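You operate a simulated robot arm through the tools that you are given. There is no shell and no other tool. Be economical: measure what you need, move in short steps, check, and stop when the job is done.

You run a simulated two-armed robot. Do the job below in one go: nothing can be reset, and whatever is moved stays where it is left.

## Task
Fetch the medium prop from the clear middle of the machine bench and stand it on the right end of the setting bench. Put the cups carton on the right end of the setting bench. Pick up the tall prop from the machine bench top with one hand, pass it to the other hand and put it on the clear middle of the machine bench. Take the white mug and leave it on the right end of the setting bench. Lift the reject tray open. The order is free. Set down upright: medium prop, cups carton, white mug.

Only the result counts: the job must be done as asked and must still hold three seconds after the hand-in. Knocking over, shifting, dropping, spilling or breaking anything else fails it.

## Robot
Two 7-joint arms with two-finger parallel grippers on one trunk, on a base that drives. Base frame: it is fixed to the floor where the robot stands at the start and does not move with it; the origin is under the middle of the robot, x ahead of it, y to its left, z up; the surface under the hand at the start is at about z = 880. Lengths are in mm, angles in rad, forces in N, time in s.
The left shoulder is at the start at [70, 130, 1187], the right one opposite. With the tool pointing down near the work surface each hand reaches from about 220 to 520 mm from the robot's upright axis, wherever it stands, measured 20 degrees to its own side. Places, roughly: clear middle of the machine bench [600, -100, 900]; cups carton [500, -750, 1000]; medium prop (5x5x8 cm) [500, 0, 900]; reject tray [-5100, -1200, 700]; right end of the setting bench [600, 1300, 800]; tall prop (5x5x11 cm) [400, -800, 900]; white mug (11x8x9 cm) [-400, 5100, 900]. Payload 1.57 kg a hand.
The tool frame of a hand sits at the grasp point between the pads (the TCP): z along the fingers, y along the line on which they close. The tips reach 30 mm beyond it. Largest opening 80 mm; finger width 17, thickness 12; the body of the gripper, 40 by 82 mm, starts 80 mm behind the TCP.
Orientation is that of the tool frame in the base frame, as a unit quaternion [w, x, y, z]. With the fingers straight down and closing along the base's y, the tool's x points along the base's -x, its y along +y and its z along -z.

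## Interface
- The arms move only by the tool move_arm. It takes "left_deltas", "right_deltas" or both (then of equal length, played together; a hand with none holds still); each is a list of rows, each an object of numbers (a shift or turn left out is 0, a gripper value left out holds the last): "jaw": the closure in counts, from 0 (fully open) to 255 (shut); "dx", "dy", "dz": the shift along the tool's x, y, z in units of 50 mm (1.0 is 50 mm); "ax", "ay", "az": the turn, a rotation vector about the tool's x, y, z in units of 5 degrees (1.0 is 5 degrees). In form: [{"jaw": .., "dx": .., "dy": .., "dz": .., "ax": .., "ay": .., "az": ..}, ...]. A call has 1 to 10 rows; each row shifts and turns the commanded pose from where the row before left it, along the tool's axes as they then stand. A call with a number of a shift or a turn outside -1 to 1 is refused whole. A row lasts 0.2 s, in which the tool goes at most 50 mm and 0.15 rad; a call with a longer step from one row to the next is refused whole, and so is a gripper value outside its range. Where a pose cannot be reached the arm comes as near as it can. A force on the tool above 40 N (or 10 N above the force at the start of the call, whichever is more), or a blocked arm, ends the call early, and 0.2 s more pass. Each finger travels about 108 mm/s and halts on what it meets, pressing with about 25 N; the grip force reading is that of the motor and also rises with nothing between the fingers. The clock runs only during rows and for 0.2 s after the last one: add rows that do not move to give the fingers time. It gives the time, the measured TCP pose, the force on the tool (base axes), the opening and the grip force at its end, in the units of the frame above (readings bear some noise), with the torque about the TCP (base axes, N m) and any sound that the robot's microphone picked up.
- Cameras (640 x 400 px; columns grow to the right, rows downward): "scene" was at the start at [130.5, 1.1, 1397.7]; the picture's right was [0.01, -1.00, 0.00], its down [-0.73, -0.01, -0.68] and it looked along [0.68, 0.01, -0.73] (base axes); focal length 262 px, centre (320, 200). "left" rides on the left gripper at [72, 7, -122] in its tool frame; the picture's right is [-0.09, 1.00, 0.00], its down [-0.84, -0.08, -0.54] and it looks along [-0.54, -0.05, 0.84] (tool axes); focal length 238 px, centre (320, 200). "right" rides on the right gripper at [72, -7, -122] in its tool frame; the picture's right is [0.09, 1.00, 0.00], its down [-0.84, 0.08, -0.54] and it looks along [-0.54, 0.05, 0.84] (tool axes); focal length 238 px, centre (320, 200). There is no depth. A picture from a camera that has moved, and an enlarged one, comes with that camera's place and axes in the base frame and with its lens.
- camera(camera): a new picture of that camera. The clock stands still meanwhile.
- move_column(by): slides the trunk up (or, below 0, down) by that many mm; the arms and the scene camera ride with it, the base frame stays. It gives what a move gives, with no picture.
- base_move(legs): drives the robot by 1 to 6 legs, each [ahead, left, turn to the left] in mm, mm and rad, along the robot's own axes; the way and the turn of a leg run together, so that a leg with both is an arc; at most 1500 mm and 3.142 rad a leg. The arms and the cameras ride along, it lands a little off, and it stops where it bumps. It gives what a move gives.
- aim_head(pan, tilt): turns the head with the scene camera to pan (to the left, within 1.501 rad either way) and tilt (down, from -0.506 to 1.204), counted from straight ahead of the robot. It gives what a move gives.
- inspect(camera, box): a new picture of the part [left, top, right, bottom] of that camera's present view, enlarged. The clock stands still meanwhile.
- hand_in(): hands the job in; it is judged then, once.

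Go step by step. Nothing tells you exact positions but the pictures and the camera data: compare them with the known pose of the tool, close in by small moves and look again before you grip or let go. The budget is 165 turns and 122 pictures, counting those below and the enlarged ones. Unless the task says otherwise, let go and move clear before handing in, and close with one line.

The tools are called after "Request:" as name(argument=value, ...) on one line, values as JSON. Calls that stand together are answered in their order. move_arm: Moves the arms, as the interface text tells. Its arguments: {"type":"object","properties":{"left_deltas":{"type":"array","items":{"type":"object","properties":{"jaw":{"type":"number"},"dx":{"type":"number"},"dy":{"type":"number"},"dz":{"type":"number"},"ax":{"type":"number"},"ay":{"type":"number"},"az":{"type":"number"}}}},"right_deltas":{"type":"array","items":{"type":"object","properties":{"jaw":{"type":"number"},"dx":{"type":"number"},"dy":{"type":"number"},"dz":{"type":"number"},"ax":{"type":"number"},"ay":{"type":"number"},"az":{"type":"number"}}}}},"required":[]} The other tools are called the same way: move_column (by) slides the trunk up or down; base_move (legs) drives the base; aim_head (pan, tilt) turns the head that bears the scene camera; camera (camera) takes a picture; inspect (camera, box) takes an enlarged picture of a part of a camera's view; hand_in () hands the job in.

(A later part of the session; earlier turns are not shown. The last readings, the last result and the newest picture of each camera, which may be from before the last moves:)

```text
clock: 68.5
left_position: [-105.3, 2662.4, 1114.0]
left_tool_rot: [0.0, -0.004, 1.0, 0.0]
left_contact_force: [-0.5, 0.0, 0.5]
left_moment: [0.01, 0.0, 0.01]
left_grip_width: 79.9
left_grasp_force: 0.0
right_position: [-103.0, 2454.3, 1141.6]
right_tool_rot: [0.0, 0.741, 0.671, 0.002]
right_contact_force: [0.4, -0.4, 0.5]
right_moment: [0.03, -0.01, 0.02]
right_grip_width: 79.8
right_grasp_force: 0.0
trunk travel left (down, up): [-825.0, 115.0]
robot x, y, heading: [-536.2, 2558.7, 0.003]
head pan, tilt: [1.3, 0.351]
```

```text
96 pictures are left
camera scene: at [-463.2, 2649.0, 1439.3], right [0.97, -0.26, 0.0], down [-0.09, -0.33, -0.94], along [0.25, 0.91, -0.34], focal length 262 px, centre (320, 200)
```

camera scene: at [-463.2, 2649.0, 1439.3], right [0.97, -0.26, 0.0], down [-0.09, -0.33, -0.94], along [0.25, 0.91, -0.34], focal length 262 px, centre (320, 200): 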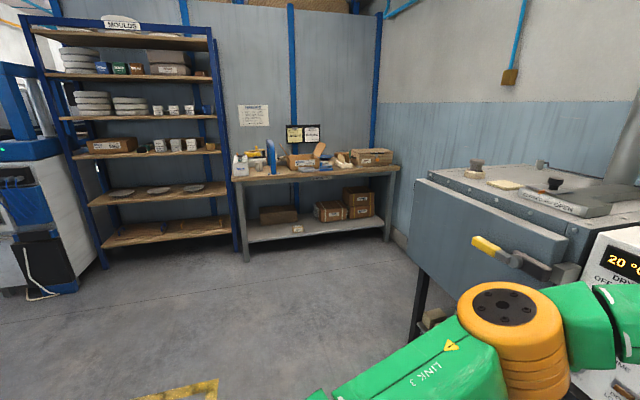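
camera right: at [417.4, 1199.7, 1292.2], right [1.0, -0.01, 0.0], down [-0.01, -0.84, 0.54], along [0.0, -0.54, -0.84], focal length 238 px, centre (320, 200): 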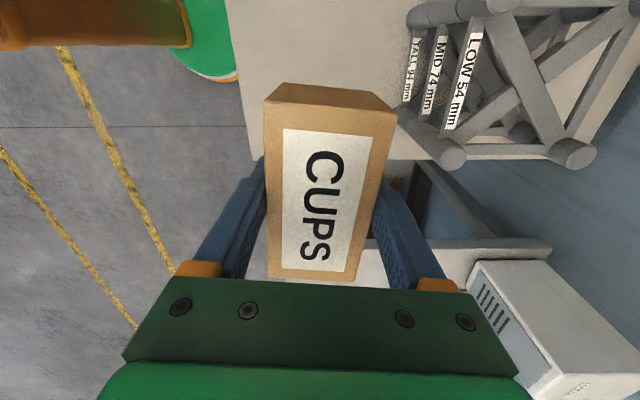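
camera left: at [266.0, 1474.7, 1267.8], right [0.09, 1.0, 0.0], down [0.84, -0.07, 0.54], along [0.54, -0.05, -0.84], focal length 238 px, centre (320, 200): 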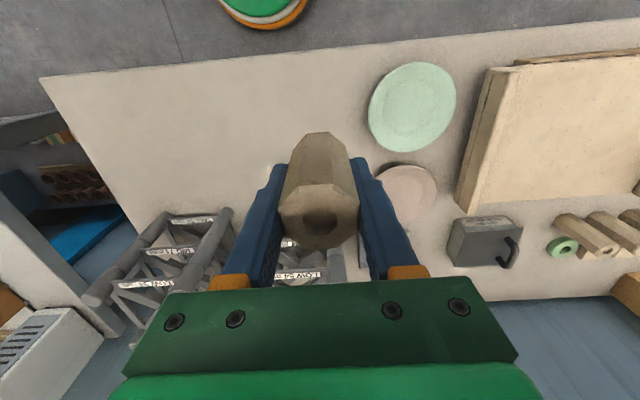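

The mug seems to be on the bench by the far wall near (-430, 5050). Turning left to face it and approaching.

Request:
base_move(legs=[[0, 0, 1.568], [1450, 0, 0]])

Request:
aim_head(pan=0.0, tilt=0.5)

Request:
camera(camera="scene")

```text
clock: 79.5
left_position: [-651.7, 4445.8, 1114.2]
left_tool_rot: [-0.001, 0.71, -0.704, 0.0]
left_contact_force: [-0.1, 1.0, 0.1]
left_moment: [0.01, -0.02, 0.01]
left_grip_width: 79.9
left_grasp_force: 0.0
right_position: [-443.4, 4447.6, 1143.5]
right_tool_rot: [-0.002, 0.049, 0.999, 0.0]
right_contact_force: [0.8, 0.7, -0.1]
right_moment: [0.01, -0.01, 0.01]
right_grip_width: 80.1
right_grasp_force: 0.1
trunk travel left (down, up): [-825.0, 115.0]
robot x, y, heading: [-545.8, 4012.5, 1.577]
head pan, tilt: [1.3, 0.351]
```

```text
clock: 81.0
left_position: [-651.6, 4446.3, 1112.8]
left_tool_rot: [0.001, 0.71, -0.704, 0.0]
left_contact_force: [0.3, 0.5, 0.5]
left_moment: [0.0, 0.0, 0.03]
left_grip_width: 79.9
left_grasp_force: 0.1
right_position: [-442.6, 4448.2, 1141.8]
right_tool_rot: [0.0, 0.049, 0.999, 0.0]
right_contact_force: [-0.1, -0.5, 0.4]
right_moment: [0.01, 0.02, 0.01]
right_grip_width: 80.0
right_grasp_force: 0.0
trunk travel left (down, up): [-825.0, 115.0]
robot x, y, heading: [-546.8, 4010.7, 1.582]
head pan, tilt: [0.0, 0.499]
```

```text
95 pictures are left
camera scene: at [-546.9, 4155.3, 1425.6], right [1.0, 0.01, 0.0], down [0.0, -0.48, -0.88], along [-0.01, 0.88, -0.48], focal length 262 px, centre (320, 200)
```

scene: 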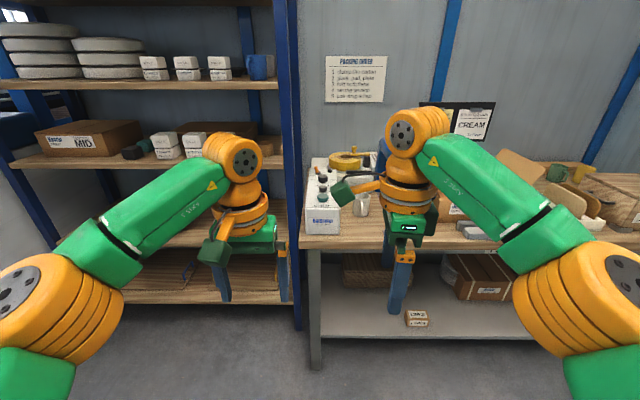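

Request:
inspect(camera="scene", box=[290, 120, 490, 250])

```text
3.08 times, centred on (390, 185) of scene
camera zoom: at [-546.9, 4155.3, 1425.6], right [1.0, 0.01, 0.0], down [0.0, -0.48, -0.88], along [-0.01, 0.88, -0.48], focal length 806 px, centre (105, 246)
```

zoom: 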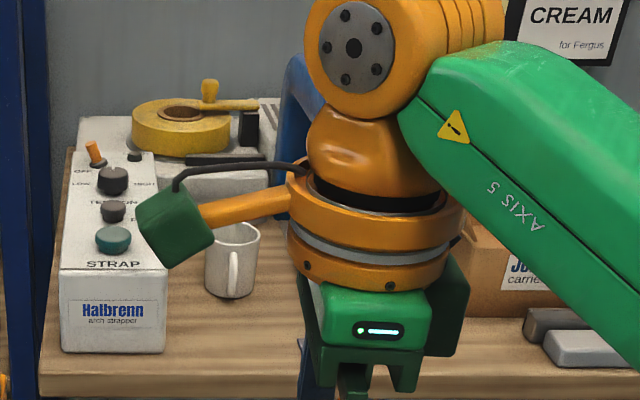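

Mug stands at about (-391, 5070) with its handle toward me. I'll pull the right hand in, and drive closer to use the left hand, which closes along world x.

Request:
move_arm(right_deltas=[{"dy": -0.8, "dz": -0.3}, {"dy": -0.8, "dz": -0.3}, {"dy": -0.8, "dz": -0.3}, {"dy": -0.4}])

Request:
base_move(legs=[[0, -290, -0.008], [450, 0, 0]])

Request:
aim_head(pan=0.1, tilt=0.8)

Request:
camera(camera="scene")

Request:
camera(camera="left")

```text
clock: 82.0
left_position: [-651.5, 4446.6, 1114.2]
left_tool_rot: [0.001, 0.71, -0.705, -0.001]
left_contact_force: [-0.1, -1.0, -0.3]
left_moment: [0.0, 0.0, -0.03]
left_grip_width: 80.1
left_grasp_force: 0.1
right_position: [-454.9, 4309.8, 1189.0]
right_tool_rot: [0.001, 0.05, 0.999, 0.0]
right_contact_force: [-0.2, -0.7, -0.1]
right_moment: [0.01, 0.02, 0.03]
right_grip_width: 80.0
right_grasp_force: 0.0
trunk travel left (down, up): [-825.0, 115.0]
robot x, y, heading: [-544.8, 4011.0, 1.575]
head pan, tilt: [0.0, 0.499]
```

```text
clock: 86.3
left_position: [-346.6, 4902.5, 1113.8]
left_tool_rot: [0.0, -0.703, 0.711, 0.001]
left_contact_force: [-0.4, 0.1, 0.4]
left_moment: [0.02, -0.02, -0.03]
left_grip_width: 80.3
left_grasp_force: 0.1
right_position: [-153.6, 4763.2, 1189.0]
right_tool_rot: [-0.001, 0.058, 0.998, 0.001]
right_contact_force: [0.4, 0.0, 0.7]
right_moment: [0.02, 0.0, 0.0]
right_grip_width: 80.1
right_grasp_force: 0.1
trunk travel left (down, up): [-825.0, 115.0]
robot x, y, heading: [-252.1, 4466.9, 1.558]
head pan, tilt: [0.0, 0.499]
```

```text
clock: 87.2
left_position: [-347.2, 4904.0, 1113.2]
left_tool_rot: [0.0, -0.704, 0.711, 0.0]
left_contact_force: [-0.5, -0.5, 0.1]
left_moment: [0.0, -0.01, 0.02]
left_grip_width: 79.8
left_grasp_force: 0.1
right_position: [-154.4, 4765.5, 1189.8]
right_tool_rot: [0.0, 0.059, 0.998, 0.001]
right_contact_force: [0.2, -0.4, 0.7]
right_moment: [0.01, -0.01, 0.03]
right_grip_width: 79.9
right_grasp_force: 0.1
trunk travel left (down, up): [-825.0, 115.0]
robot x, y, heading: [-251.7, 4468.6, 1.562]
head pan, tilt: [0.099, 0.799]
```

```text
93 pictures are left
camera scene: at [-255.9, 4600.3, 1399.7], right [1.0, 0.09, 0.0], down [0.06, -0.71, -0.7], along [-0.06, 0.69, -0.72], focal length 262 px, centre (320, 200)
```

scene: 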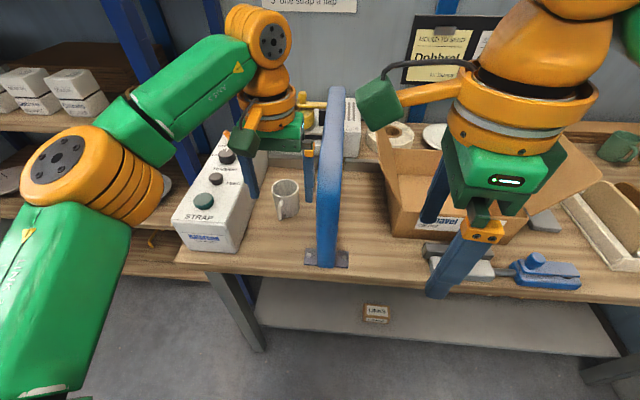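

```text
92 pictures are left
camera left: at [-354.3, 4832.4, 1235.6], right [-0.99, 0.1, 0.0], down [0.09, 0.84, 0.54], along [0.06, 0.54, -0.84], focal length 238 px, centre (320, 200)
```

left: 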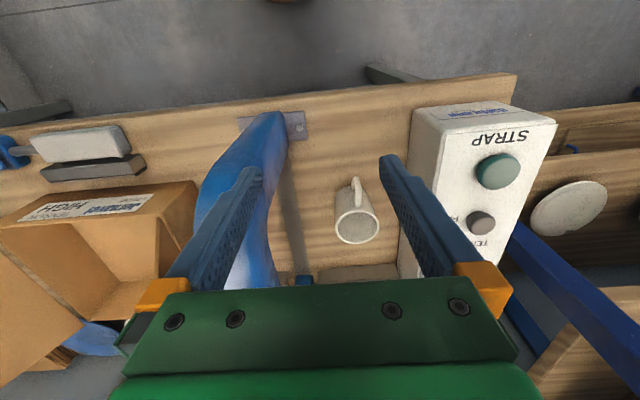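

The mug sits between the strapper box and a blue arch. Zooming for clearances.

Request:
inspect(camera="left", box=[230, 90, 470, 290])

Request:
inspect(camera="scene", box=[160, 70, 400, 290])

```text
2.00 times, centred on (350, 190) of left
camera zoom: at [-354.3, 4832.4, 1235.6], right [-0.99, 0.1, 0.0], down [0.09, 0.84, 0.54], along [0.06, 0.54, -0.84], focal length 477 px, centre (260, 220)
```

zoom: 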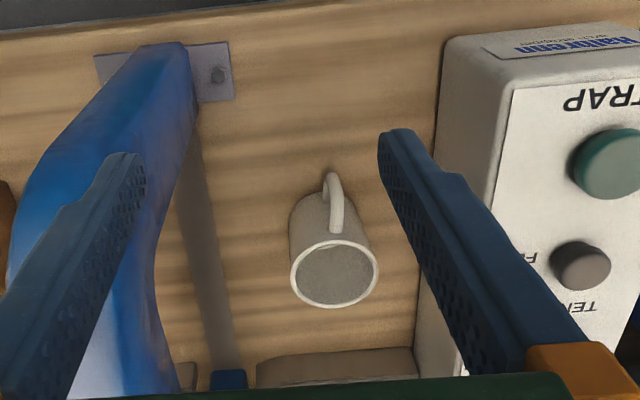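

```text
1.82 times, centred on (280, 180) of scene
camera zoom: at [-255.9, 4600.3, 1399.7], right [1.0, 0.09, 0.0], down [0.06, -0.71, -0.7], along [-0.06, 0.69, -0.72], focal length 476 px, centre (393, 236)
```

zoom: 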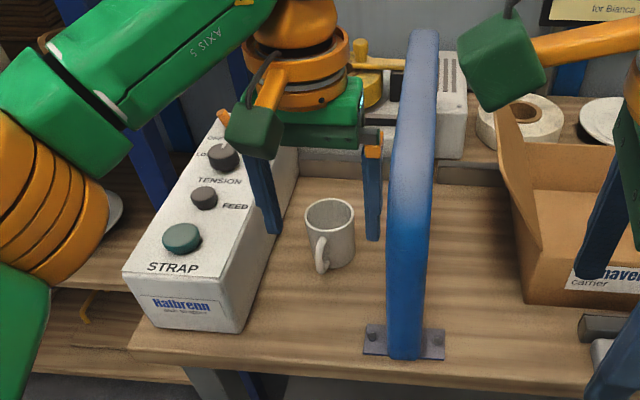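

Mug rim is ~66 mm wide centred near (-384, 5067), rim z≈950; the arch face is at x≈-285 and strapper edge at x≈-483, so there's room. Shifting the hand left, then driving ahead.

Request:
move_arm(left_deltas=[{"dy": 0.4}, {"dy": 0.36}, {}])

Request:
base_move(legs=[[140, 0, 0]])

Request:
camera(camera="left")

Request:
camera(camera="scene")

```text
clock: 88.0
left_position: [-383.5, 4905.4, 1113.0]
left_tool_rot: [0.0, -0.704, 0.711, 0.0]
left_contact_force: [-0.4, 0.1, 0.6]
left_moment: [0.0, 0.0, -0.04]
left_grip_width: 79.9
left_grasp_force: 0.0
right_position: [-153.8, 4764.8, 1189.2]
right_tool_rot: [-0.002, 0.059, 0.998, 0.001]
right_contact_force: [0.8, 0.0, 0.4]
right_moment: [0.02, 0.03, -0.04]
right_grip_width: 80.1
right_grasp_force: 0.0
trunk travel left (down, up): [-825.0, 115.0]
robot x, y, heading: [-249.5, 4471.0, 1.559]
head pan, tilt: [0.099, 0.799]
```

```text
clock: 89.3
left_position: [-380.6, 5037.9, 1115.1]
left_tool_rot: [0.001, -0.702, 0.712, 0.001]
left_contact_force: [-0.8, 0.1, -0.3]
left_moment: [0.02, 0.03, 0.02]
left_grip_width: 80.2
left_grasp_force: 0.1
right_position: [-151.0, 4896.2, 1189.7]
right_tool_rot: [-0.001, 0.06, 0.998, 0.002]
right_contact_force: [-0.4, -0.3, -0.2]
right_moment: [0.02, -0.02, 0.0]
right_grip_width: 80.2
right_grasp_force: 0.0
trunk travel left (down, up): [-825.0, 115.0]
robot x, y, heading: [-249.7, 4609.0, 1.556]
head pan, tilt: [0.099, 0.799]
```

```text
89 pictures are left
camera left: at [-388.2, 4965.4, 1237.4], right [-0.99, 0.11, 0.0], down [0.09, 0.83, 0.54], along [0.06, 0.54, -0.84], focal length 238 px, centre (320, 200)
```

left: 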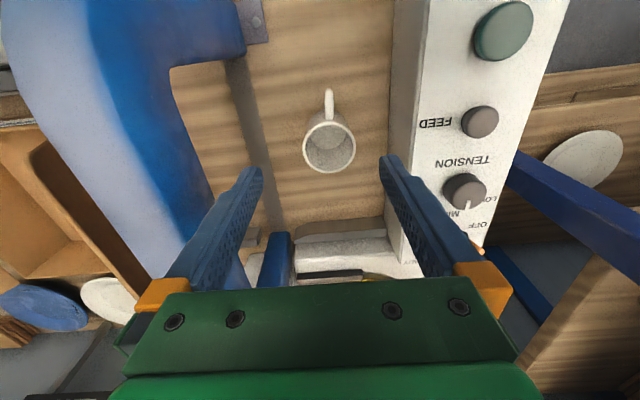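

```text
88 pictures are left
camera scene: at [-253.4, 4732.0, 1400.1], right [1.0, 0.08, 0.0], down [0.06, -0.71, -0.7], along [-0.06, 0.7, -0.71], focal length 262 px, centre (320, 200)
```

scene: 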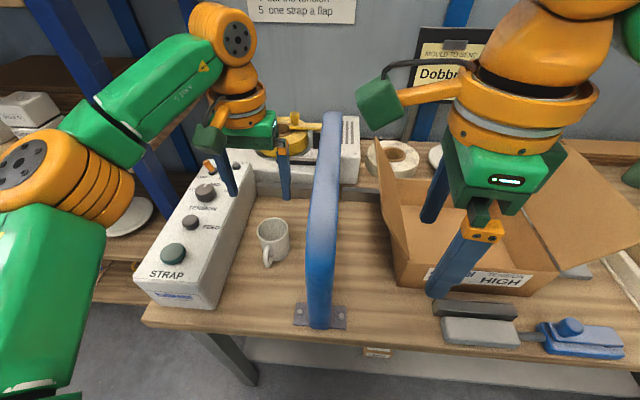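

Request:
move_arm(left_deltas=[{"dy": 0.13, "dx": -0.62}, {"dz": 0.8}, {"dz": 0.8}, {"dz": 0.6}, {}])

Request:
camera(camera="left")

```text
clock: 90.5
left_position: [-384.4, 5071.3, 1005.1]
left_tool_rot: [0.0, -0.702, 0.713, 0.0]
left_contact_force: [0.5, -0.2, -0.3]
left_moment: [-0.02, -0.01, 0.03]
left_grip_width: 79.7
left_grasp_force: 0.1
right_position: [-150.5, 4899.2, 1189.5]
right_tool_rot: [-0.001, 0.06, 0.998, 0.0]
right_contact_force: [-0.2, -0.2, -0.3]
right_moment: [0.03, -0.03, 0.0]
right_grip_width: 79.9
right_grasp_force: 0.1
trunk travel left (down, up): [-825.0, 115.0]
robot x, y, heading: [-244.4, 4605.1, 1.554]
head pan, tilt: [0.099, 0.799]
```

```text
87 pictures are left
camera left: at [-392.7, 4999.2, 1126.7], right [-0.99, 0.11, 0.0], down [0.09, 0.84, 0.54], along [0.06, 0.54, -0.84], focal length 238 px, centre (320, 200)
```

left: 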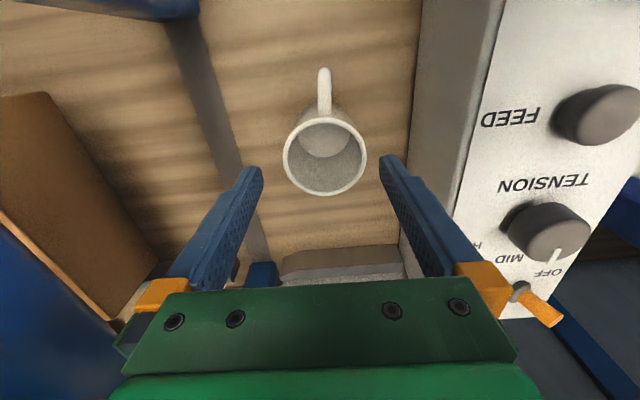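

Request:
move_arm(left_deltas=[{"dy": 0.08}, {"dz": 0.6}, {"dz": 0.6}, {"dz": 0.6}, {}])

Request:
camera(camera="left")

```text
clock: 91.7
left_position: [-388.9, 5073.0, 914.0]
left_tool_rot: [-0.001, -0.702, 0.712, 0.0]
left_contact_force: [0.3, -0.3, 0.4]
left_moment: [-0.02, 0.01, 0.01]
left_grip_width: 79.9
left_grasp_force: 0.1
right_position: [-151.6, 4899.2, 1189.9]
right_tool_rot: [-0.001, 0.06, 0.998, 0.001]
right_contact_force: [0.1, 0.6, -0.4]
right_moment: [0.02, 0.02, 0.01]
right_grip_width: 80.1
right_grasp_force: 0.0
trunk travel left (down, up): [-825.0, 115.0]
robot x, y, heading: [-248.8, 4605.4, 1.553]
head pan, tilt: [0.099, 0.799]
```

```text
86 pictures are left
camera left: at [-396.4, 5000.7, 1035.2], right [-0.99, 0.11, 0.0], down [0.09, 0.84, 0.54], along [0.06, 0.54, -0.84], focal length 238 px, centre (320, 200)
```

left: 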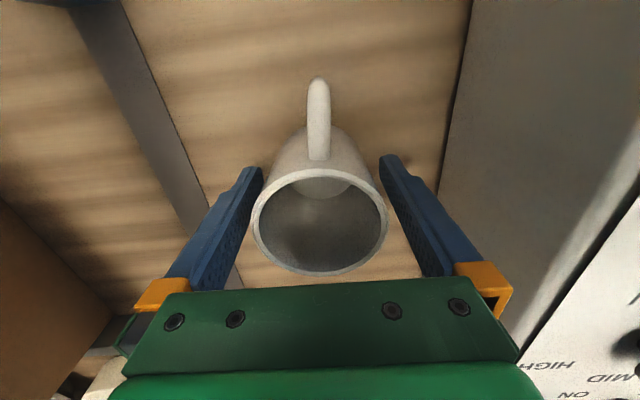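

Mug is centred between the fingers. Gripping and lifting.

Request:
move_arm(left_deltas=[{"dz": 0.06, "jaw": 200}, {"jaw": 255}, {}, {}])

Request:
move_arm(left_deltas=[{"dz": -0.3}, {"dz": -0.8}, {"dz": -0.9}, {"dz": -0.9}, {"dz": -0.9}, {"dz": -0.9}])

Request:
camera(camera="left")

```text
clock: 92.7
left_position: [-387.9, 5071.5, 911.6]
left_tool_rot: [0.001, -0.701, 0.713, 0.0]
left_contact_force: [3.6, 2.1, 13.4]
left_moment: [-0.04, -0.16, 0.09]
left_grip_width: 68.1
left_grasp_force: 25.6
right_position: [-147.9, 4898.6, 1189.9]
right_tool_rot: [-0.001, 0.062, 0.998, 0.001]
right_contact_force: [-0.5, -0.2, -1.1]
right_moment: [-0.03, 0.02, 0.0]
right_grip_width: 80.1
right_grasp_force: 0.2
trunk travel left (down, up): [-825.0, 115.0]
robot x, y, heading: [-247.2, 4604.1, 1.562]
head pan, tilt: [0.099, 0.799]
```

```text
clock: 94.1
left_position: [-389.0, 5056.0, 1156.7]
left_tool_rot: [0.0, -0.701, 0.713, 0.001]
left_contact_force: [-0.4, -0.4, -2.5]
left_moment: [0.02, 0.02, -0.01]
left_grip_width: 67.1
left_grasp_force: 25.1
left hand out of reach, approached as far as the arm can: row 6
right_position: [-148.8, 4898.6, 1189.4]
right_tool_rot: [-0.001, 0.06, 0.998, 0.002]
right_contact_force: [0.8, 0.0, -1.1]
right_moment: [0.03, 0.04, -0.02]
right_grip_width: 80.0
right_grasp_force: 0.0
trunk travel left (down, up): [-825.0, 115.0]
robot x, y, heading: [-247.5, 4605.2, 1.559]
head pan, tilt: [0.099, 0.799]
```

```text
85 pictures are left
camera left: at [-395.9, 4983.6, 1278.9], right [-0.99, 0.11, 0.0], down [0.09, 0.83, 0.54], along [0.06, 0.54, -0.84], focal length 238 px, centre (320, 200)
```

left: 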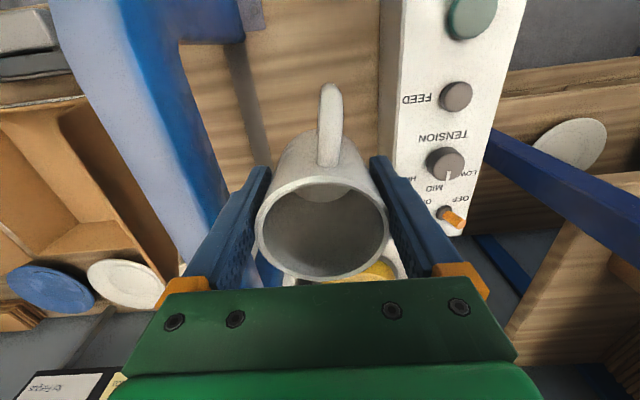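

Mug held at 67 mm. Backing out straight, then driving back to the setting bench.

Request:
base_move(legs=[[-1400, 0, 0], [0, 0, -1.56]])

```text
clock: 104.7
left_position: [186.6, 3378.3, 1155.9]
left_tool_rot: [0.001, -0.007, 1.0, -0.001]
left_contact_force: [0.7, 0.5, -2.0]
left_moment: [0.0, 0.04, -0.02]
left_grip_width: 66.3
left_grasp_force: 24.5
right_position: [36.0, 3135.2, 1189.0]
right_tool_rot: [0.0, 0.74, 0.673, -0.001]
right_contact_force: [-1.2, 0.6, 0.0]
right_moment: [0.02, -0.01, 0.05]
right_grip_width: 79.8
right_grasp_force: 0.1
trunk travel left (down, up): [-825.0, 115.0]
robot x, y, heading: [-259.7, 3224.9, 0.008]
head pan, tilt: [0.099, 0.799]
```

Request:
camera(camera="left")

Request:
base_move(legs=[[-200, 0, 0], [0, -1400, 0], [0, -660, 0]])

Request:
camera(camera="left")

```text
84 pictures are left
camera left: at [114.2, 3383.8, 1277.7], right [0.08, 1.0, 0.0], down [0.84, -0.07, 0.54], along [0.54, -0.04, -0.84], focal length 238 px, centre (320, 200)
```

left: 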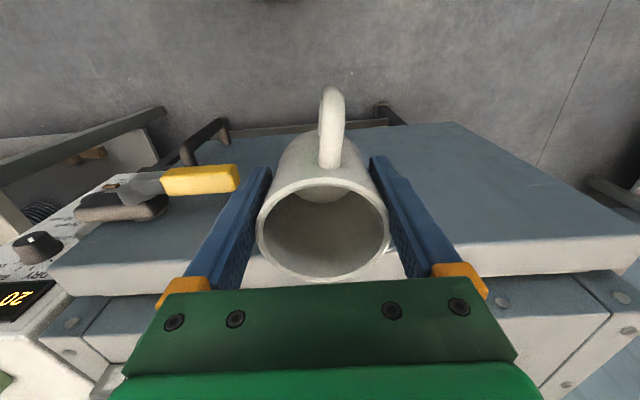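

```text
clock: 116.2
left_position: [19.1, 1315.4, 1154.6]
left_tool_rot: [0.0, -0.011, 1.0, -0.001]
left_contact_force: [0.1, -1.1, -3.3]
left_moment: [-0.02, -0.01, 0.01]
left_grip_width: 66.1
left_grasp_force: 25.0
right_position: [-130.4, 1070.6, 1189.5]
right_tool_rot: [0.0, 0.737, 0.676, 0.0]
right_contact_force: [0.1, -0.9, 0.0]
right_moment: [0.01, 0.01, 0.01]
right_grip_width: 80.0
right_grasp_force: 0.1
trunk travel left (down, up): [-825.0, 115.0]
robot x, y, heading: [-426.4, 1159.9, 0.016]
head pan, tilt: [0.099, 0.799]
```

```text
83 pictures are left
camera left: at [-52.8, 1321.3, 1277.5], right [0.07, 1.0, 0.0], down [0.84, -0.06, 0.54], along [0.54, -0.04, -0.84], focal length 238 px, centre (320, 200)
```

left: 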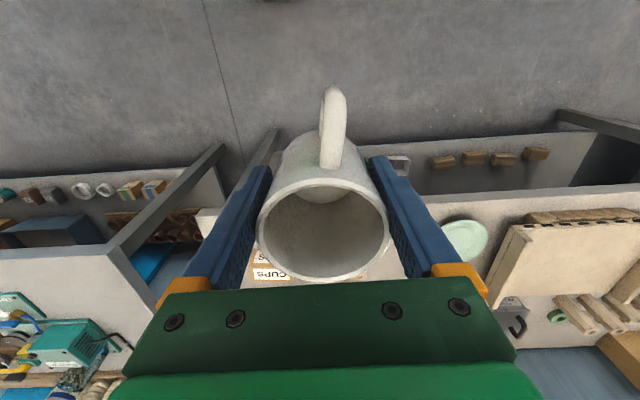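

Request:
base_move(legs=[[345, -15, -0.014]])

Request:
aim_head(pan=0.2, tilt=0.9)

Request:
camera(camera="scene")

```text
clock: 118.5
left_position: [363.1, 1301.9, 1157.3]
left_tool_rot: [0.001, -0.006, 1.0, -0.001]
left_contact_force: [-0.1, 0.2, -2.6]
left_moment: [0.02, -0.02, 0.0]
left_grip_width: 66.5
left_grasp_force: 25.0
right_position: [212.2, 1057.2, 1188.9]
right_tool_rot: [0.0, 0.74, 0.672, 0.002]
right_contact_force: [-0.2, -0.2, 0.5]
right_moment: [0.03, -0.02, -0.01]
right_grip_width: 80.0
right_grasp_force: 0.1
trunk travel left (down, up): [-825.0, 115.0]
robot x, y, heading: [-80.8, 1144.6, 0.008]
head pan, tilt: [0.099, 0.799]
```

```text
clock: 119.1
left_position: [364.2, 1299.5, 1156.8]
left_tool_rot: [0.001, -0.005, 1.0, 0.0]
left_contact_force: [0.5, 0.9, -2.2]
left_moment: [0.0, 0.02, -0.03]
left_grip_width: 66.1
left_grasp_force: 24.9
right_position: [213.3, 1056.5, 1189.2]
right_tool_rot: [-0.001, 0.74, 0.673, 0.001]
right_contact_force: [-0.2, 0.2, 0.9]
right_moment: [-0.01, -0.02, -0.01]
right_grip_width: 80.1
right_grasp_force: 0.0
trunk travel left (down, up): [-825.0, 115.0]
robot x, y, heading: [-84.7, 1147.5, 0.011]
head pan, tilt: [0.201, 0.901]
```

```text
82 pictures are left
camera scene: at [41.8, 1163.6, 1391.8], right [0.21, -0.98, 0.0], down [-0.77, -0.16, -0.62], along [0.61, 0.13, -0.78], focal length 262 px, centre (320, 200)
```

scene: 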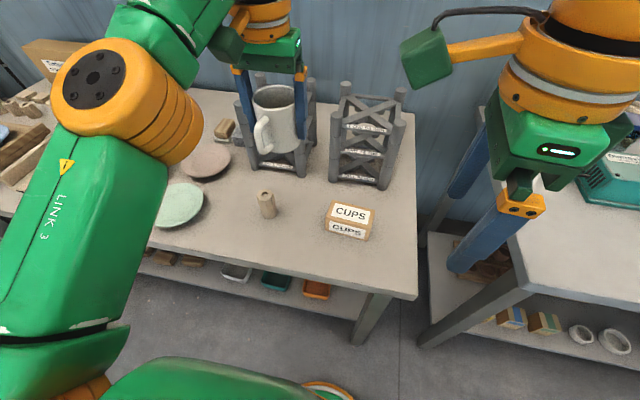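

Request:
move_arm(left_deltas=[{"dy": -0.25, "dz": 0.6}, {"dz": 0.9}, {"dz": 0.9}, {"dz": 0.9}, {"dz": 0.9}, {"dz": 0.8}, {"dz": 0.2}, {}])

Request:
inspect(camera="scene", box=[200, 150, 420, 300])

```text
clock: 120.9
left_position: [365.3, 1288.0, 894.9]
left_tool_rot: [0.0, -0.005, 1.0, 0.0]
left_contact_force: [-0.1, -0.2, -2.8]
left_moment: [0.0, 0.03, 0.01]
left_grip_width: 66.0
left_grasp_force: 24.8
right_position: [214.7, 1056.5, 1189.2]
right_tool_rot: [0.0, 0.74, 0.673, 0.002]
right_contact_force: [-0.3, 0.7, 0.4]
right_moment: [0.01, 0.02, 0.02]
right_grip_width: 80.2
right_grasp_force: 0.1
trunk travel left (down, up): [-825.0, 115.0]
robot x, y, heading: [-83.9, 1144.9, 0.007]
head pan, tilt: [0.201, 0.901]
```

```text
2.67 times, centred on (310, 225) of scene
camera zoom: at [42.2, 1163.7, 1391.7], right [0.21, -0.98, 0.0], down [-0.77, -0.16, -0.62], along [0.61, 0.13, -0.78], focal length 698 px, centre (347, 133)
```

zoom: 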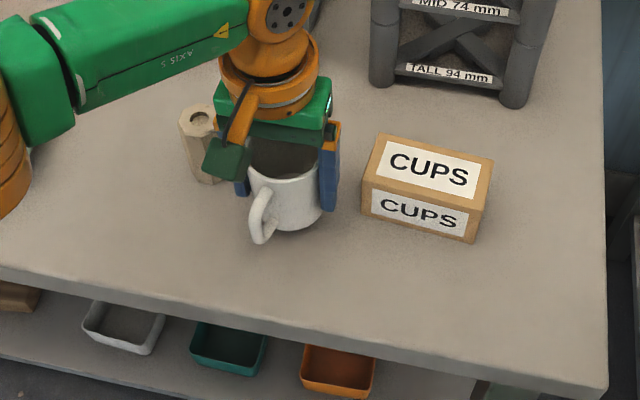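

Request:
move_arm(left_deltas=[{"dz": 0.08}, {"dz": 0.06}, {"dz": 0.06}, {"dz": 0.06}, {"dz": 0.06}, {"dz": 0.06}])

Request:
move_arm(left_deltas=[{"dz": 0.05}, {"dz": 0.05}, {"dz": 0.05}, {"dz": 0.05}, {"dz": 0.05}])

```text
clock: 122.3
left_position: [364.9, 1286.2, 876.6]
left_tool_rot: [0.0, -0.005, 1.0, 0.0]
left_contact_force: [0.3, -0.3, -3.2]
left_moment: [0.02, 0.0, 0.01]
left_grip_width: 66.0
left_grasp_force: 24.6
right_position: [214.2, 1057.0, 1190.4]
right_tool_rot: [-0.001, 0.74, 0.672, 0.001]
right_contact_force: [0.4, 0.3, 0.3]
right_moment: [0.0, -0.01, 0.03]
right_grip_width: 80.2
right_grasp_force: 0.1
trunk travel left (down, up): [-825.0, 115.0]
robot x, y, heading: [-87.3, 1148.7, 0.008]
head pan, tilt: [0.201, 0.901]
```

```text
clock: 123.5
left_position: [362.7, 1285.8, 866.9]
left_tool_rot: [0.004, -0.005, 1.0, 0.001]
left_contact_force: [0.7, 0.3, 17.6]
left_moment: [0.0, -0.11, 0.15]
left_grip_width: 65.5
left_grasp_force: 24.6
right_position: [211.1, 1056.0, 1189.8]
right_tool_rot: [0.0, 0.74, 0.673, 0.003]
right_contact_force: [0.6, -0.3, 0.3]
right_moment: [0.04, -0.02, -0.01]
right_grip_width: 80.1
right_grasp_force: 0.0
trunk travel left (down, up): [-825.0, 115.0]
robot x, y, heading: [-85.0, 1145.6, 0.008]
head pan, tilt: [0.201, 0.901]
```

Mug touches the bench. Easing off and opening.

Request:
move_arm(left_deltas=[{"dz": -0.05}, {}, {"jaw": 0}, {}, {}])

Request:
camera(camera="left")

```text
clock: 124.7
left_position: [364.2, 1287.8, 867.8]
left_tool_rot: [0.0, -0.005, 1.0, 0.001]
left_contact_force: [-0.4, 0.2, 0.4]
left_moment: [-0.04, -0.03, 0.0]
left_grip_width: 80.3
left_grasp_force: 0.1
right_position: [214.1, 1057.1, 1188.9]
right_tool_rot: [-0.001, 0.74, 0.673, 0.0]
right_contact_force: [0.1, -0.1, 0.0]
right_moment: [0.01, 0.01, 0.02]
right_grip_width: 79.7
right_grasp_force: 0.0
trunk travel left (down, up): [-825.0, 115.0]
robot x, y, heading: [-83.7, 1147.1, 0.013]
head pan, tilt: [0.201, 0.901]
```

```text
80 pictures are left
camera left: at [292.8, 1293.1, 989.4], right [0.08, 1.0, 0.0], down [0.84, -0.07, 0.54], along [0.54, -0.04, -0.84], focal length 238 px, centre (320, 200)
```

left: 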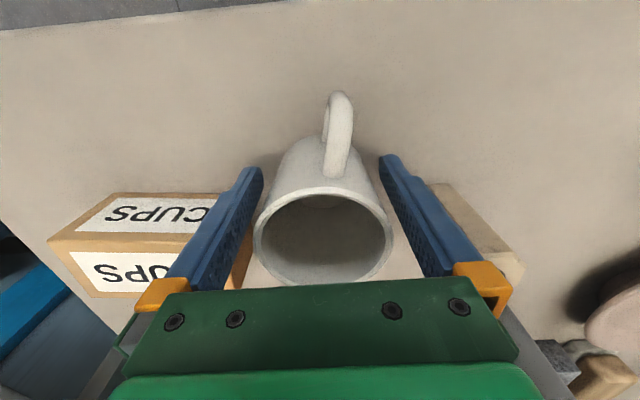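

Request:
move_arm(left_deltas=[{"dz": -0.5}, {"dz": -0.8}, {"dz": -0.9}, {"dz": -0.9}, {"dz": -0.9}, {"dz": -0.9}, {"dz": -0.9}])

Request:
inspect(camera="scene", box=[200, 150, 420, 300])

```text
clock: 126.3
left_position: [364.2, 1285.1, 1158.8]
left_tool_rot: [0.001, -0.004, 1.0, 0.001]
left_contact_force: [-0.7, 0.1, -0.2]
left_moment: [0.0, 0.0, -0.03]
left_grip_width: 79.8
left_grasp_force: 0.1
right_position: [213.1, 1055.3, 1189.1]
right_tool_rot: [0.0, 0.74, 0.673, 0.002]
right_contact_force: [-0.8, 0.5, 0.0]
right_moment: [0.0, 0.02, 0.03]
right_grip_width: 80.2
right_grasp_force: 0.1
trunk travel left (down, up): [-825.0, 115.0]
robot x, y, heading: [-82.6, 1147.1, 0.008]
head pan, tilt: [0.201, 0.901]
```

```text
2.67 times, centred on (310, 225) of scene
camera zoom: at [40.6, 1161.3, 1391.8], right [0.21, -0.98, 0.0], down [-0.77, -0.16, -0.62], along [0.61, 0.13, -0.78], focal length 698 px, centre (347, 133)
```

zoom: 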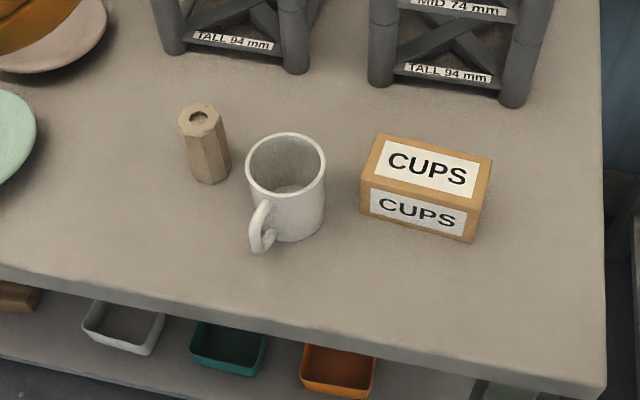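

All three items stand fine. Now going back to the machine bench for the tall prop, aligning the right gripper yaw and turning the left one 90° for the handover on the way.

Request:
base_move(legs=[[-370, 0, -0.008], [0, -1400, 0], [0, -390, 0]])

Request:
move_arm(left_deltas=[{"az": -1, "dx": 0.4}, {"az": -1, "dz": -0.2}, {"az": -1}, {"az": -1}, {"az": -1}, {"az": -1}, {"az": -1}, {"az": -1}, {"az": -1}], right_deltas=[{"az": -1}, {"az": -0.2}, {}, {}, {}, {}, {}, {}, {}])

Request:
move_arm(left_deltas=[{"az": -1}, {"az": -1}, {"az": -1}, {"az": -1}, {"az": -1}, {"az": -1}, {"az": -1}, {"az": -1}, {"az": -1}])

Request:
aim_head(pan=-0.4, tilt=0.7)

Request:
camera(camera="scene")

```text
clock: 137.3
left_position: [-5.8, -494.9, 1158.1]
left_tool_rot: [0.0, 0.0, 1.0, -0.001]
left_contact_force: [-0.5, 0.5, -0.9]
left_moment: [-0.01, -0.01, 0.0]
left_grip_width: 80.2
left_grasp_force: 0.1
right_position: [-158.0, -727.1, 1189.2]
right_tool_rot: [0.001, 0.744, 0.668, -0.001]
right_contact_force: [-0.1, 0.8, -1.5]
right_moment: [0.04, 0.01, -0.02]
right_grip_width: 79.8
right_grasp_force: 0.1
trunk travel left (down, up): [-825.0, 115.0]
robot x, y, heading: [-458.1, -634.4, 0.001]
head pan, tilt: [0.201, 0.901]
```

```text
clock: 139.3
left_position: [-25.0, -498.8, 1168.4]
left_tool_rot: [0.001, -0.384, 0.923, 0.0]
left_contact_force: [-0.1, 0.0, 0.6]
left_moment: [0.02, -0.02, 0.02]
left_grip_width: 80.1
left_grasp_force: 0.1
right_position: [-159.5, -727.2, 1188.6]
right_tool_rot: [-0.001, 0.708, 0.706, 0.001]
right_contact_force: [0.3, -0.2, -0.4]
right_moment: [0.01, 0.01, 0.0]
right_grip_width: 80.0
right_grasp_force: 0.0
trunk travel left (down, up): [-825.0, 115.0]
robot x, y, heading: [-453.3, -632.8, 0.003]
head pan, tilt: [0.201, 0.901]
```

```text
clock: 141.3
left_position: [-25.5, -498.1, 1168.2]
left_tool_rot: [-0.001, 0.708, -0.707, 0.0]
left_contact_force: [0.1, -0.7, -0.5]
left_moment: [0.01, 0.0, -0.01]
left_grip_width: 80.1
left_grasp_force: 0.0
right_position: [-158.9, -727.2, 1189.1]
right_tool_rot: [0.0, 0.708, 0.706, 0.0]
right_contact_force: [-0.6, -0.5, -0.4]
right_moment: [-0.01, -0.02, 0.03]
right_grip_width: 79.8
right_grasp_force: 0.1
trunk travel left (down, up): [-825.0, 115.0]
robot x, y, heading: [-456.4, -634.8, -0.004]
head pan, tilt: [0.201, 0.901]
```

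```text
clock: 142.3
left_position: [-26.1, -498.1, 1168.6]
left_tool_rot: [-0.001, 0.707, -0.707, 0.0]
left_contact_force: [0.1, 0.5, 0.1]
left_moment: [0.02, -0.03, 0.0]
left_grip_width: 79.9
left_grasp_force: 0.0
right_position: [-158.8, -727.4, 1189.3]
right_tool_rot: [-0.001, 0.707, 0.707, 0.0]
right_contact_force: [-0.2, -0.2, -0.2]
right_moment: [-0.03, -0.02, 0.01]
right_grip_width: 79.8
right_grasp_force: 0.0
trunk travel left (down, up): [-825.0, 115.0]
robot x, y, heading: [-456.6, -636.9, -0.0]
head pan, tilt: [-0.4, 0.7]
```

```text
78 pictures are left
camera scene: at [-326.3, -666.9, 1407.9], right [-0.39, -0.92, 0.0], down [-0.59, 0.25, -0.76], along [0.7, -0.3, -0.64], focal length 262 px, centre (320, 200)
```

scene: 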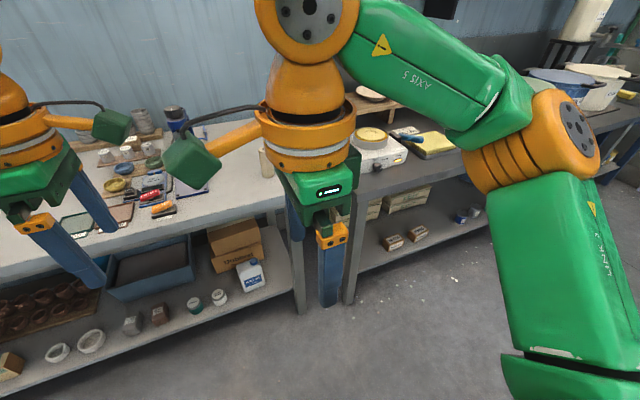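

Request:
base_move(legs=[[480, 0, 0]])

Request:
camera(camera="right")

Request:
camera(camera="scene")

```text
clock: 145.1
left_position: [449.9, -499.1, 1168.8]
left_tool_rot: [-0.001, 0.707, -0.707, 0.001]
left_contact_force: [-0.8, 0.6, -0.2]
left_moment: [0.01, 0.01, -0.02]
left_grip_width: 79.9
left_grasp_force: 0.1
right_position: [316.9, -728.4, 1188.8]
right_tool_rot: [0.0, 0.708, 0.706, 0.002]
right_contact_force: [0.2, 0.2, 0.5]
right_moment: [0.0, 0.0, 0.02]
right_grip_width: 79.9
right_grasp_force: 0.1
trunk travel left (down, up): [-825.0, 115.0]
robot x, y, heading: [20.4, -635.3, -0.001]
head pan, tilt: [-0.4, 0.7]
```

```text
77 pictures are left
camera right: at [309.7, -656.7, 1311.2], right [1.0, 0.09, 0.0], down [0.07, -0.84, 0.54], along [0.05, -0.54, -0.84], focal length 238 px, centre (320, 200)
```

right: 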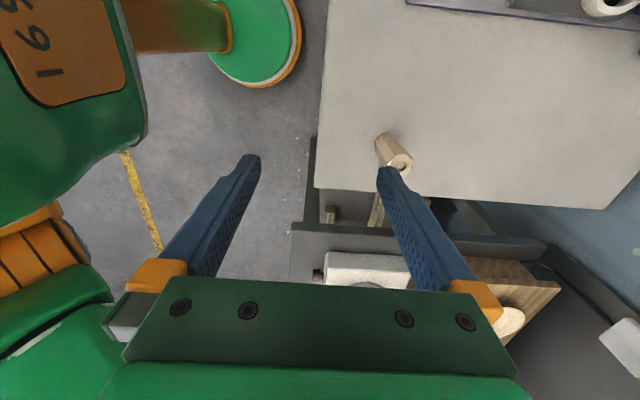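

```text
76 pictures are left
camera scene: at [149.1, -668.1, 1408.1], right [-0.39, -0.92, 0.0], down [-0.59, 0.25, -0.77], along [0.7, -0.3, -0.64], focal length 262 px, centre (320, 200)
```

scene: 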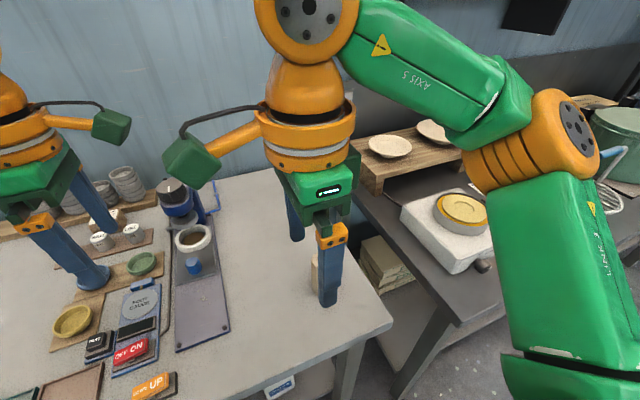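

Request:
move_arm(right_deltas=[{"dx": -0.305, "dy": 0.615, "dz": 0.45}, {"dx": -0.305, "dy": 0.615, "dz": 0.45}, {"dx": -0.305, "dy": 0.615, "dz": 0.45}, {"dx": -0.305, "dy": 0.615, "dz": 0.45}, {}])

Request:
camera(camera="right")

```text
clock: 146.3
left_position: [451.9, -500.1, 1167.8]
left_tool_rot: [-0.001, 0.707, -0.707, 0.0]
left_contact_force: [0.3, -0.5, -0.2]
left_moment: [-0.02, 0.0, 0.01]
left_grip_width: 80.2
left_grasp_force: 0.1
right_position: [439.7, -791.5, 1096.9]
right_tool_rot: [0.0, 0.708, 0.706, 0.001]
right_contact_force: [-0.1, 0.6, 0.7]
right_moment: [0.02, 0.01, -0.01]
right_grip_width: 80.2
right_grasp_force: 0.0
trunk travel left (down, up): [-825.0, 115.0]
robot x, y, heading: [21.3, -634.5, 0.002]
head pan, tilt: [-0.4, 0.7]
```

```text
75 pictures are left
camera right: at [432.9, -719.8, 1218.9], right [1.0, 0.09, 0.0], down [0.07, -0.84, 0.54], along [0.05, -0.54, -0.84], focal length 238 px, centre (320, 200)
```

right: 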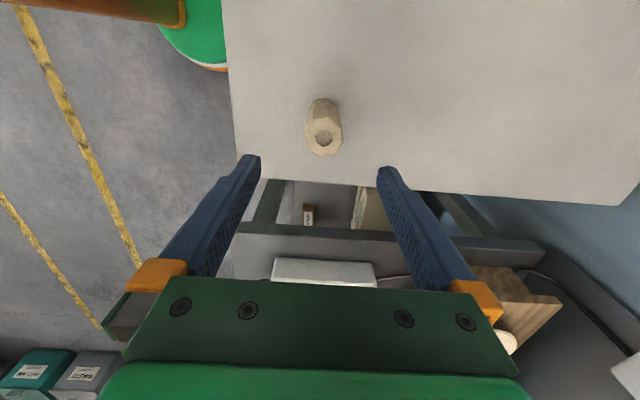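

Request:
inspect(camera="right", box=[280, 80, 370, 170])

Request:
move_arm(right_deltas=[{"dx": -0.06, "dy": 0.1, "dz": 0.6}, {"dz": 0.7}, {"dz": 0.7}, {"dz": 0.54}, {}])

Request:
camera(camera="right")

```text
4.44 times, centred on (325, 125) of right
camera zoom: at [432.9, -719.8, 1218.9], right [1.0, 0.09, 0.0], down [0.07, -0.84, 0.54], along [0.05, -0.54, -0.84], focal length 1059 px, centre (298, 533)
```

zoom: 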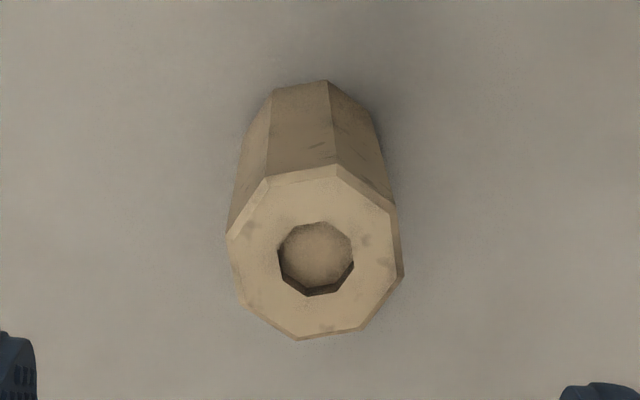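

```text
clock: 147.5
left_position: [452.7, -499.6, 1168.3]
left_tool_rot: [0.0, 0.707, -0.707, 0.0]
left_contact_force: [0.2, -0.1, -0.2]
left_moment: [-0.02, -0.01, 0.01]
left_grip_width: 79.9
left_grasp_force: 0.0
right_position: [447.2, -796.5, 970.1]
right_tool_rot: [-0.001, 0.708, 0.707, 0.001]
right_contact_force: [0.3, -0.5, 0.0]
right_moment: [-0.01, 0.0, -0.02]
right_grip_width: 79.7
right_grasp_force: 0.1
trunk travel left (down, up): [-825.0, 115.0]
robot x, y, heading: [18.1, -634.4, -0.001]
head pan, tilt: [-0.4, 0.7]
```

```text
73 pictures are left
camera right: at [439.9, -724.1, 1091.6], right [1.0, 0.09, 0.0], down [0.07, -0.84, 0.54], along [0.05, -0.54, -0.84], focal length 238 px, centre (320, 200)
```

right: 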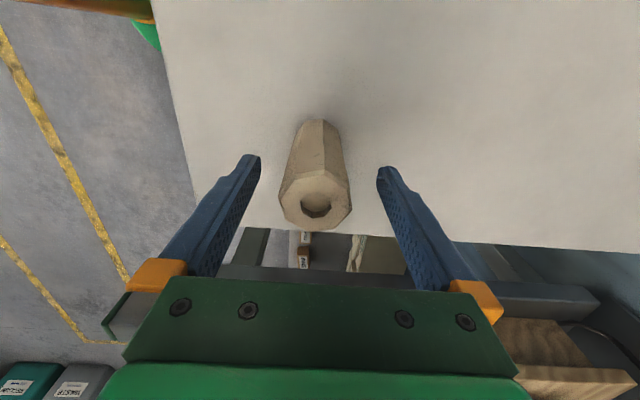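

Request:
move_arm(right_deltas=[{"dx": 0.14, "dy": -0.05}, {}, {"jaw": 255}, {}, {}, {}])

Request:
move_arm(right_deltas=[{"dz": -0.6}, {"dz": -0.8}, {"dz": -0.8}, {"dz": -0.8}, {"dz": -0.8}])

Request:
camera(camera="right")

```text
clock: 148.9
left_position: [451.8, -499.5, 1168.5]
left_tool_rot: [0.0, 0.708, -0.707, 0.002]
left_contact_force: [-0.2, -0.3, 0.1]
left_moment: [-0.01, 0.02, 0.01]
left_grip_width: 80.1
left_grasp_force: 0.0
right_position: [443.3, -788.4, 970.1]
right_tool_rot: [0.0, 0.708, 0.707, 0.001]
right_contact_force: [-0.5, 0.1, 0.8]
right_moment: [0.02, 0.01, 0.03]
right_grip_width: 40.0
right_grasp_force: 24.9
trunk travel left (down, up): [-825.0, 115.0]
robot x, y, heading: [20.5, -633.5, -0.0]
head pan, tilt: [-0.4, 0.7]
```

```text
clock: 150.1
left_position: [451.1, -499.7, 1167.4]
left_tool_rot: [-0.001, 0.708, -0.706, 0.001]
left_contact_force: [-0.9, -0.7, 0.3]
left_moment: [-0.03, -0.01, 0.03]
left_grip_width: 80.0
left_grasp_force: 0.1
right_position: [440.0, -785.0, 1162.1]
right_tool_rot: [0.0, 0.708, 0.707, 0.0]
right_contact_force: [-0.2, -0.7, -2.2]
right_moment: [-0.02, -0.01, -0.01]
right_grip_width: 40.1
right_grasp_force: 25.4
trunk travel left (down, up): [-825.0, 115.0]
robot x, y, heading: [20.7, -637.1, 0.003]
head pan, tilt: [-0.4, 0.7]
```

```text
72 pictures are left
camera right: at [434.0, -712.3, 1284.0], right [1.0, 0.09, 0.0], down [0.07, -0.84, 0.54], along [0.05, -0.54, -0.84], focal length 238 px, centre (320, 200)
```

right: 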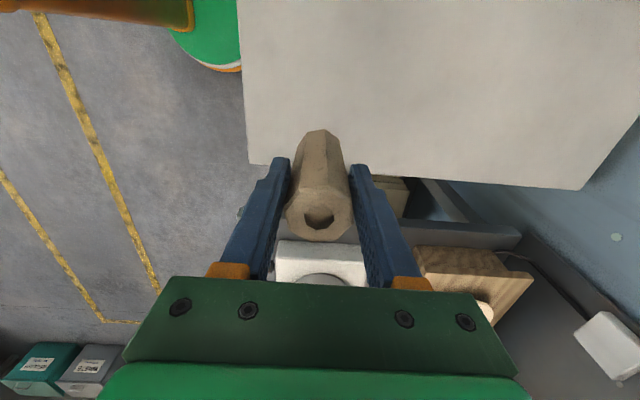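

Prop gripped and lifted. Backing off and driving to the middle, where I'll do the handover in the air with both hands tilted 45°.

Request:
base_move(legs=[[-220, 0, 0], [0, 430, 0]])

Request:
move_arm(right_deltas=[{"dx": 0.77, "dy": -0.46}, {"dx": 0.77, "dy": -0.46}, {"dx": 0.77, "dy": -0.46}, {}])

Request:
move_arm(right_deltas=[{"ay": 1}, {"ay": 1}, {"ay": 1}, {"ay": 1}, {"ay": 1}, {"ay": 1}, {"ay": 1}, {"ay": 1}, {"ay": 1}])

Request:
aim_head(pan=0.0, tilt=0.8)

Request:
camera(camera="scene")

```text
clock: 154.0
left_position: [234.2, -70.6, 1168.4]
left_tool_rot: [0.002, -0.707, 0.707, 0.0]
left_contact_force: [0.5, -1.4, -0.1]
left_moment: [0.02, -0.01, 0.01]
left_grip_width: 80.0
left_grasp_force: 0.0
right_position: [225.2, -356.0, 1160.7]
right_tool_rot: [-0.001, 0.707, 0.708, 0.001]
right_contact_force: [-0.4, 0.1, -2.0]
right_moment: [0.01, -0.02, 0.0]
right_grip_width: 40.0
right_grasp_force: 25.7
trunk travel left (down, up): [-825.0, 115.0]
robot x, y, heading: [-196.0, -205.2, -0.002]
head pan, tilt: [-0.4, 0.7]
```

```text
clock: 155.0
left_position: [233.5, -68.5, 1168.1]
left_tool_rot: [0.0, 0.708, -0.706, 0.001]
left_contact_force: [0.7, 0.4, -1.1]
left_moment: [0.01, 0.01, -0.02]
left_grip_width: 80.0
left_grasp_force: 0.0
right_position: [156.0, -240.5, 1159.4]
right_tool_rot: [0.0, 0.708, 0.707, 0.001]
right_contact_force: [0.5, 0.5, -2.0]
right_moment: [0.0, -0.03, -0.04]
right_grip_width: 39.8
right_grasp_force: 25.0
trunk travel left (down, up): [-825.0, 115.0]
robot x, y, heading: [-191.2, -203.9, -0.008]
head pan, tilt: [-0.4, 0.7]
```

```text
clock: 157.0
left_position: [234.6, -69.2, 1167.6]
left_tool_rot: [0.0, 0.707, -0.707, 0.0]
left_contact_force: [0.0, 0.2, 0.2]
left_moment: [0.05, -0.01, 0.01]
left_grip_width: 80.0
left_grasp_force: 0.1
right_position: [154.9, -239.7, 1161.2]
right_tool_rot: [-0.271, 0.653, 0.652, 0.273]
right_contact_force: [-0.3, -0.3, -2.7]
right_moment: [-0.01, -0.01, -0.04]
right_grip_width: 39.8
right_grasp_force: 25.3
trunk travel left (down, up): [-825.0, 115.0]
robot x, y, heading: [-196.2, -201.9, 0.005]
head pan, tilt: [-0.4, 0.7]
```

```text
clock: 157.9
left_position: [234.1, -67.6, 1168.1]
left_tool_rot: [0.0, 0.708, -0.706, 0.0]
left_contact_force: [0.0, -0.6, -0.8]
left_moment: [0.0, -0.02, 0.01]
left_grip_width: 80.0
left_grasp_force: 0.1
right_position: [155.4, -237.8, 1161.9]
right_tool_rot: [-0.271, 0.653, 0.653, 0.271]
right_contact_force: [-0.1, -0.1, -2.3]
right_moment: [-0.05, 0.03, 0.01]
right_grip_width: 39.7
right_grasp_force: 25.2
trunk travel left (down, up): [-825.0, 115.0]
robot x, y, heading: [-198.8, -204.7, 0.001]
head pan, tilt: [0.0, 0.799]
```

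```text
71 pictures are left
camera scene: at [-63.7, -204.3, 1399.6], right [0.0, -1.0, 0.0], down [-0.72, 0.0, -0.7], along [0.7, 0.0, -0.72], focal length 262 px, centre (320, 200)
```

scene: 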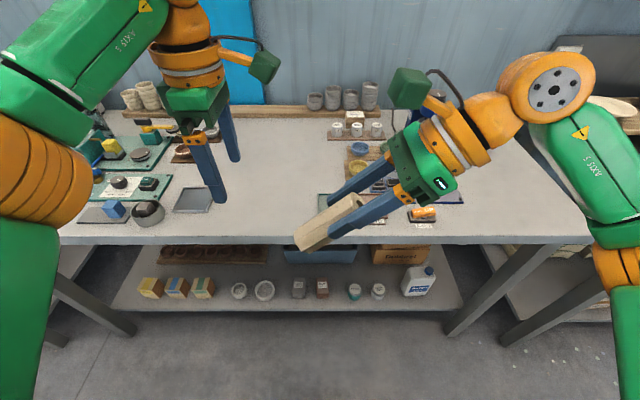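

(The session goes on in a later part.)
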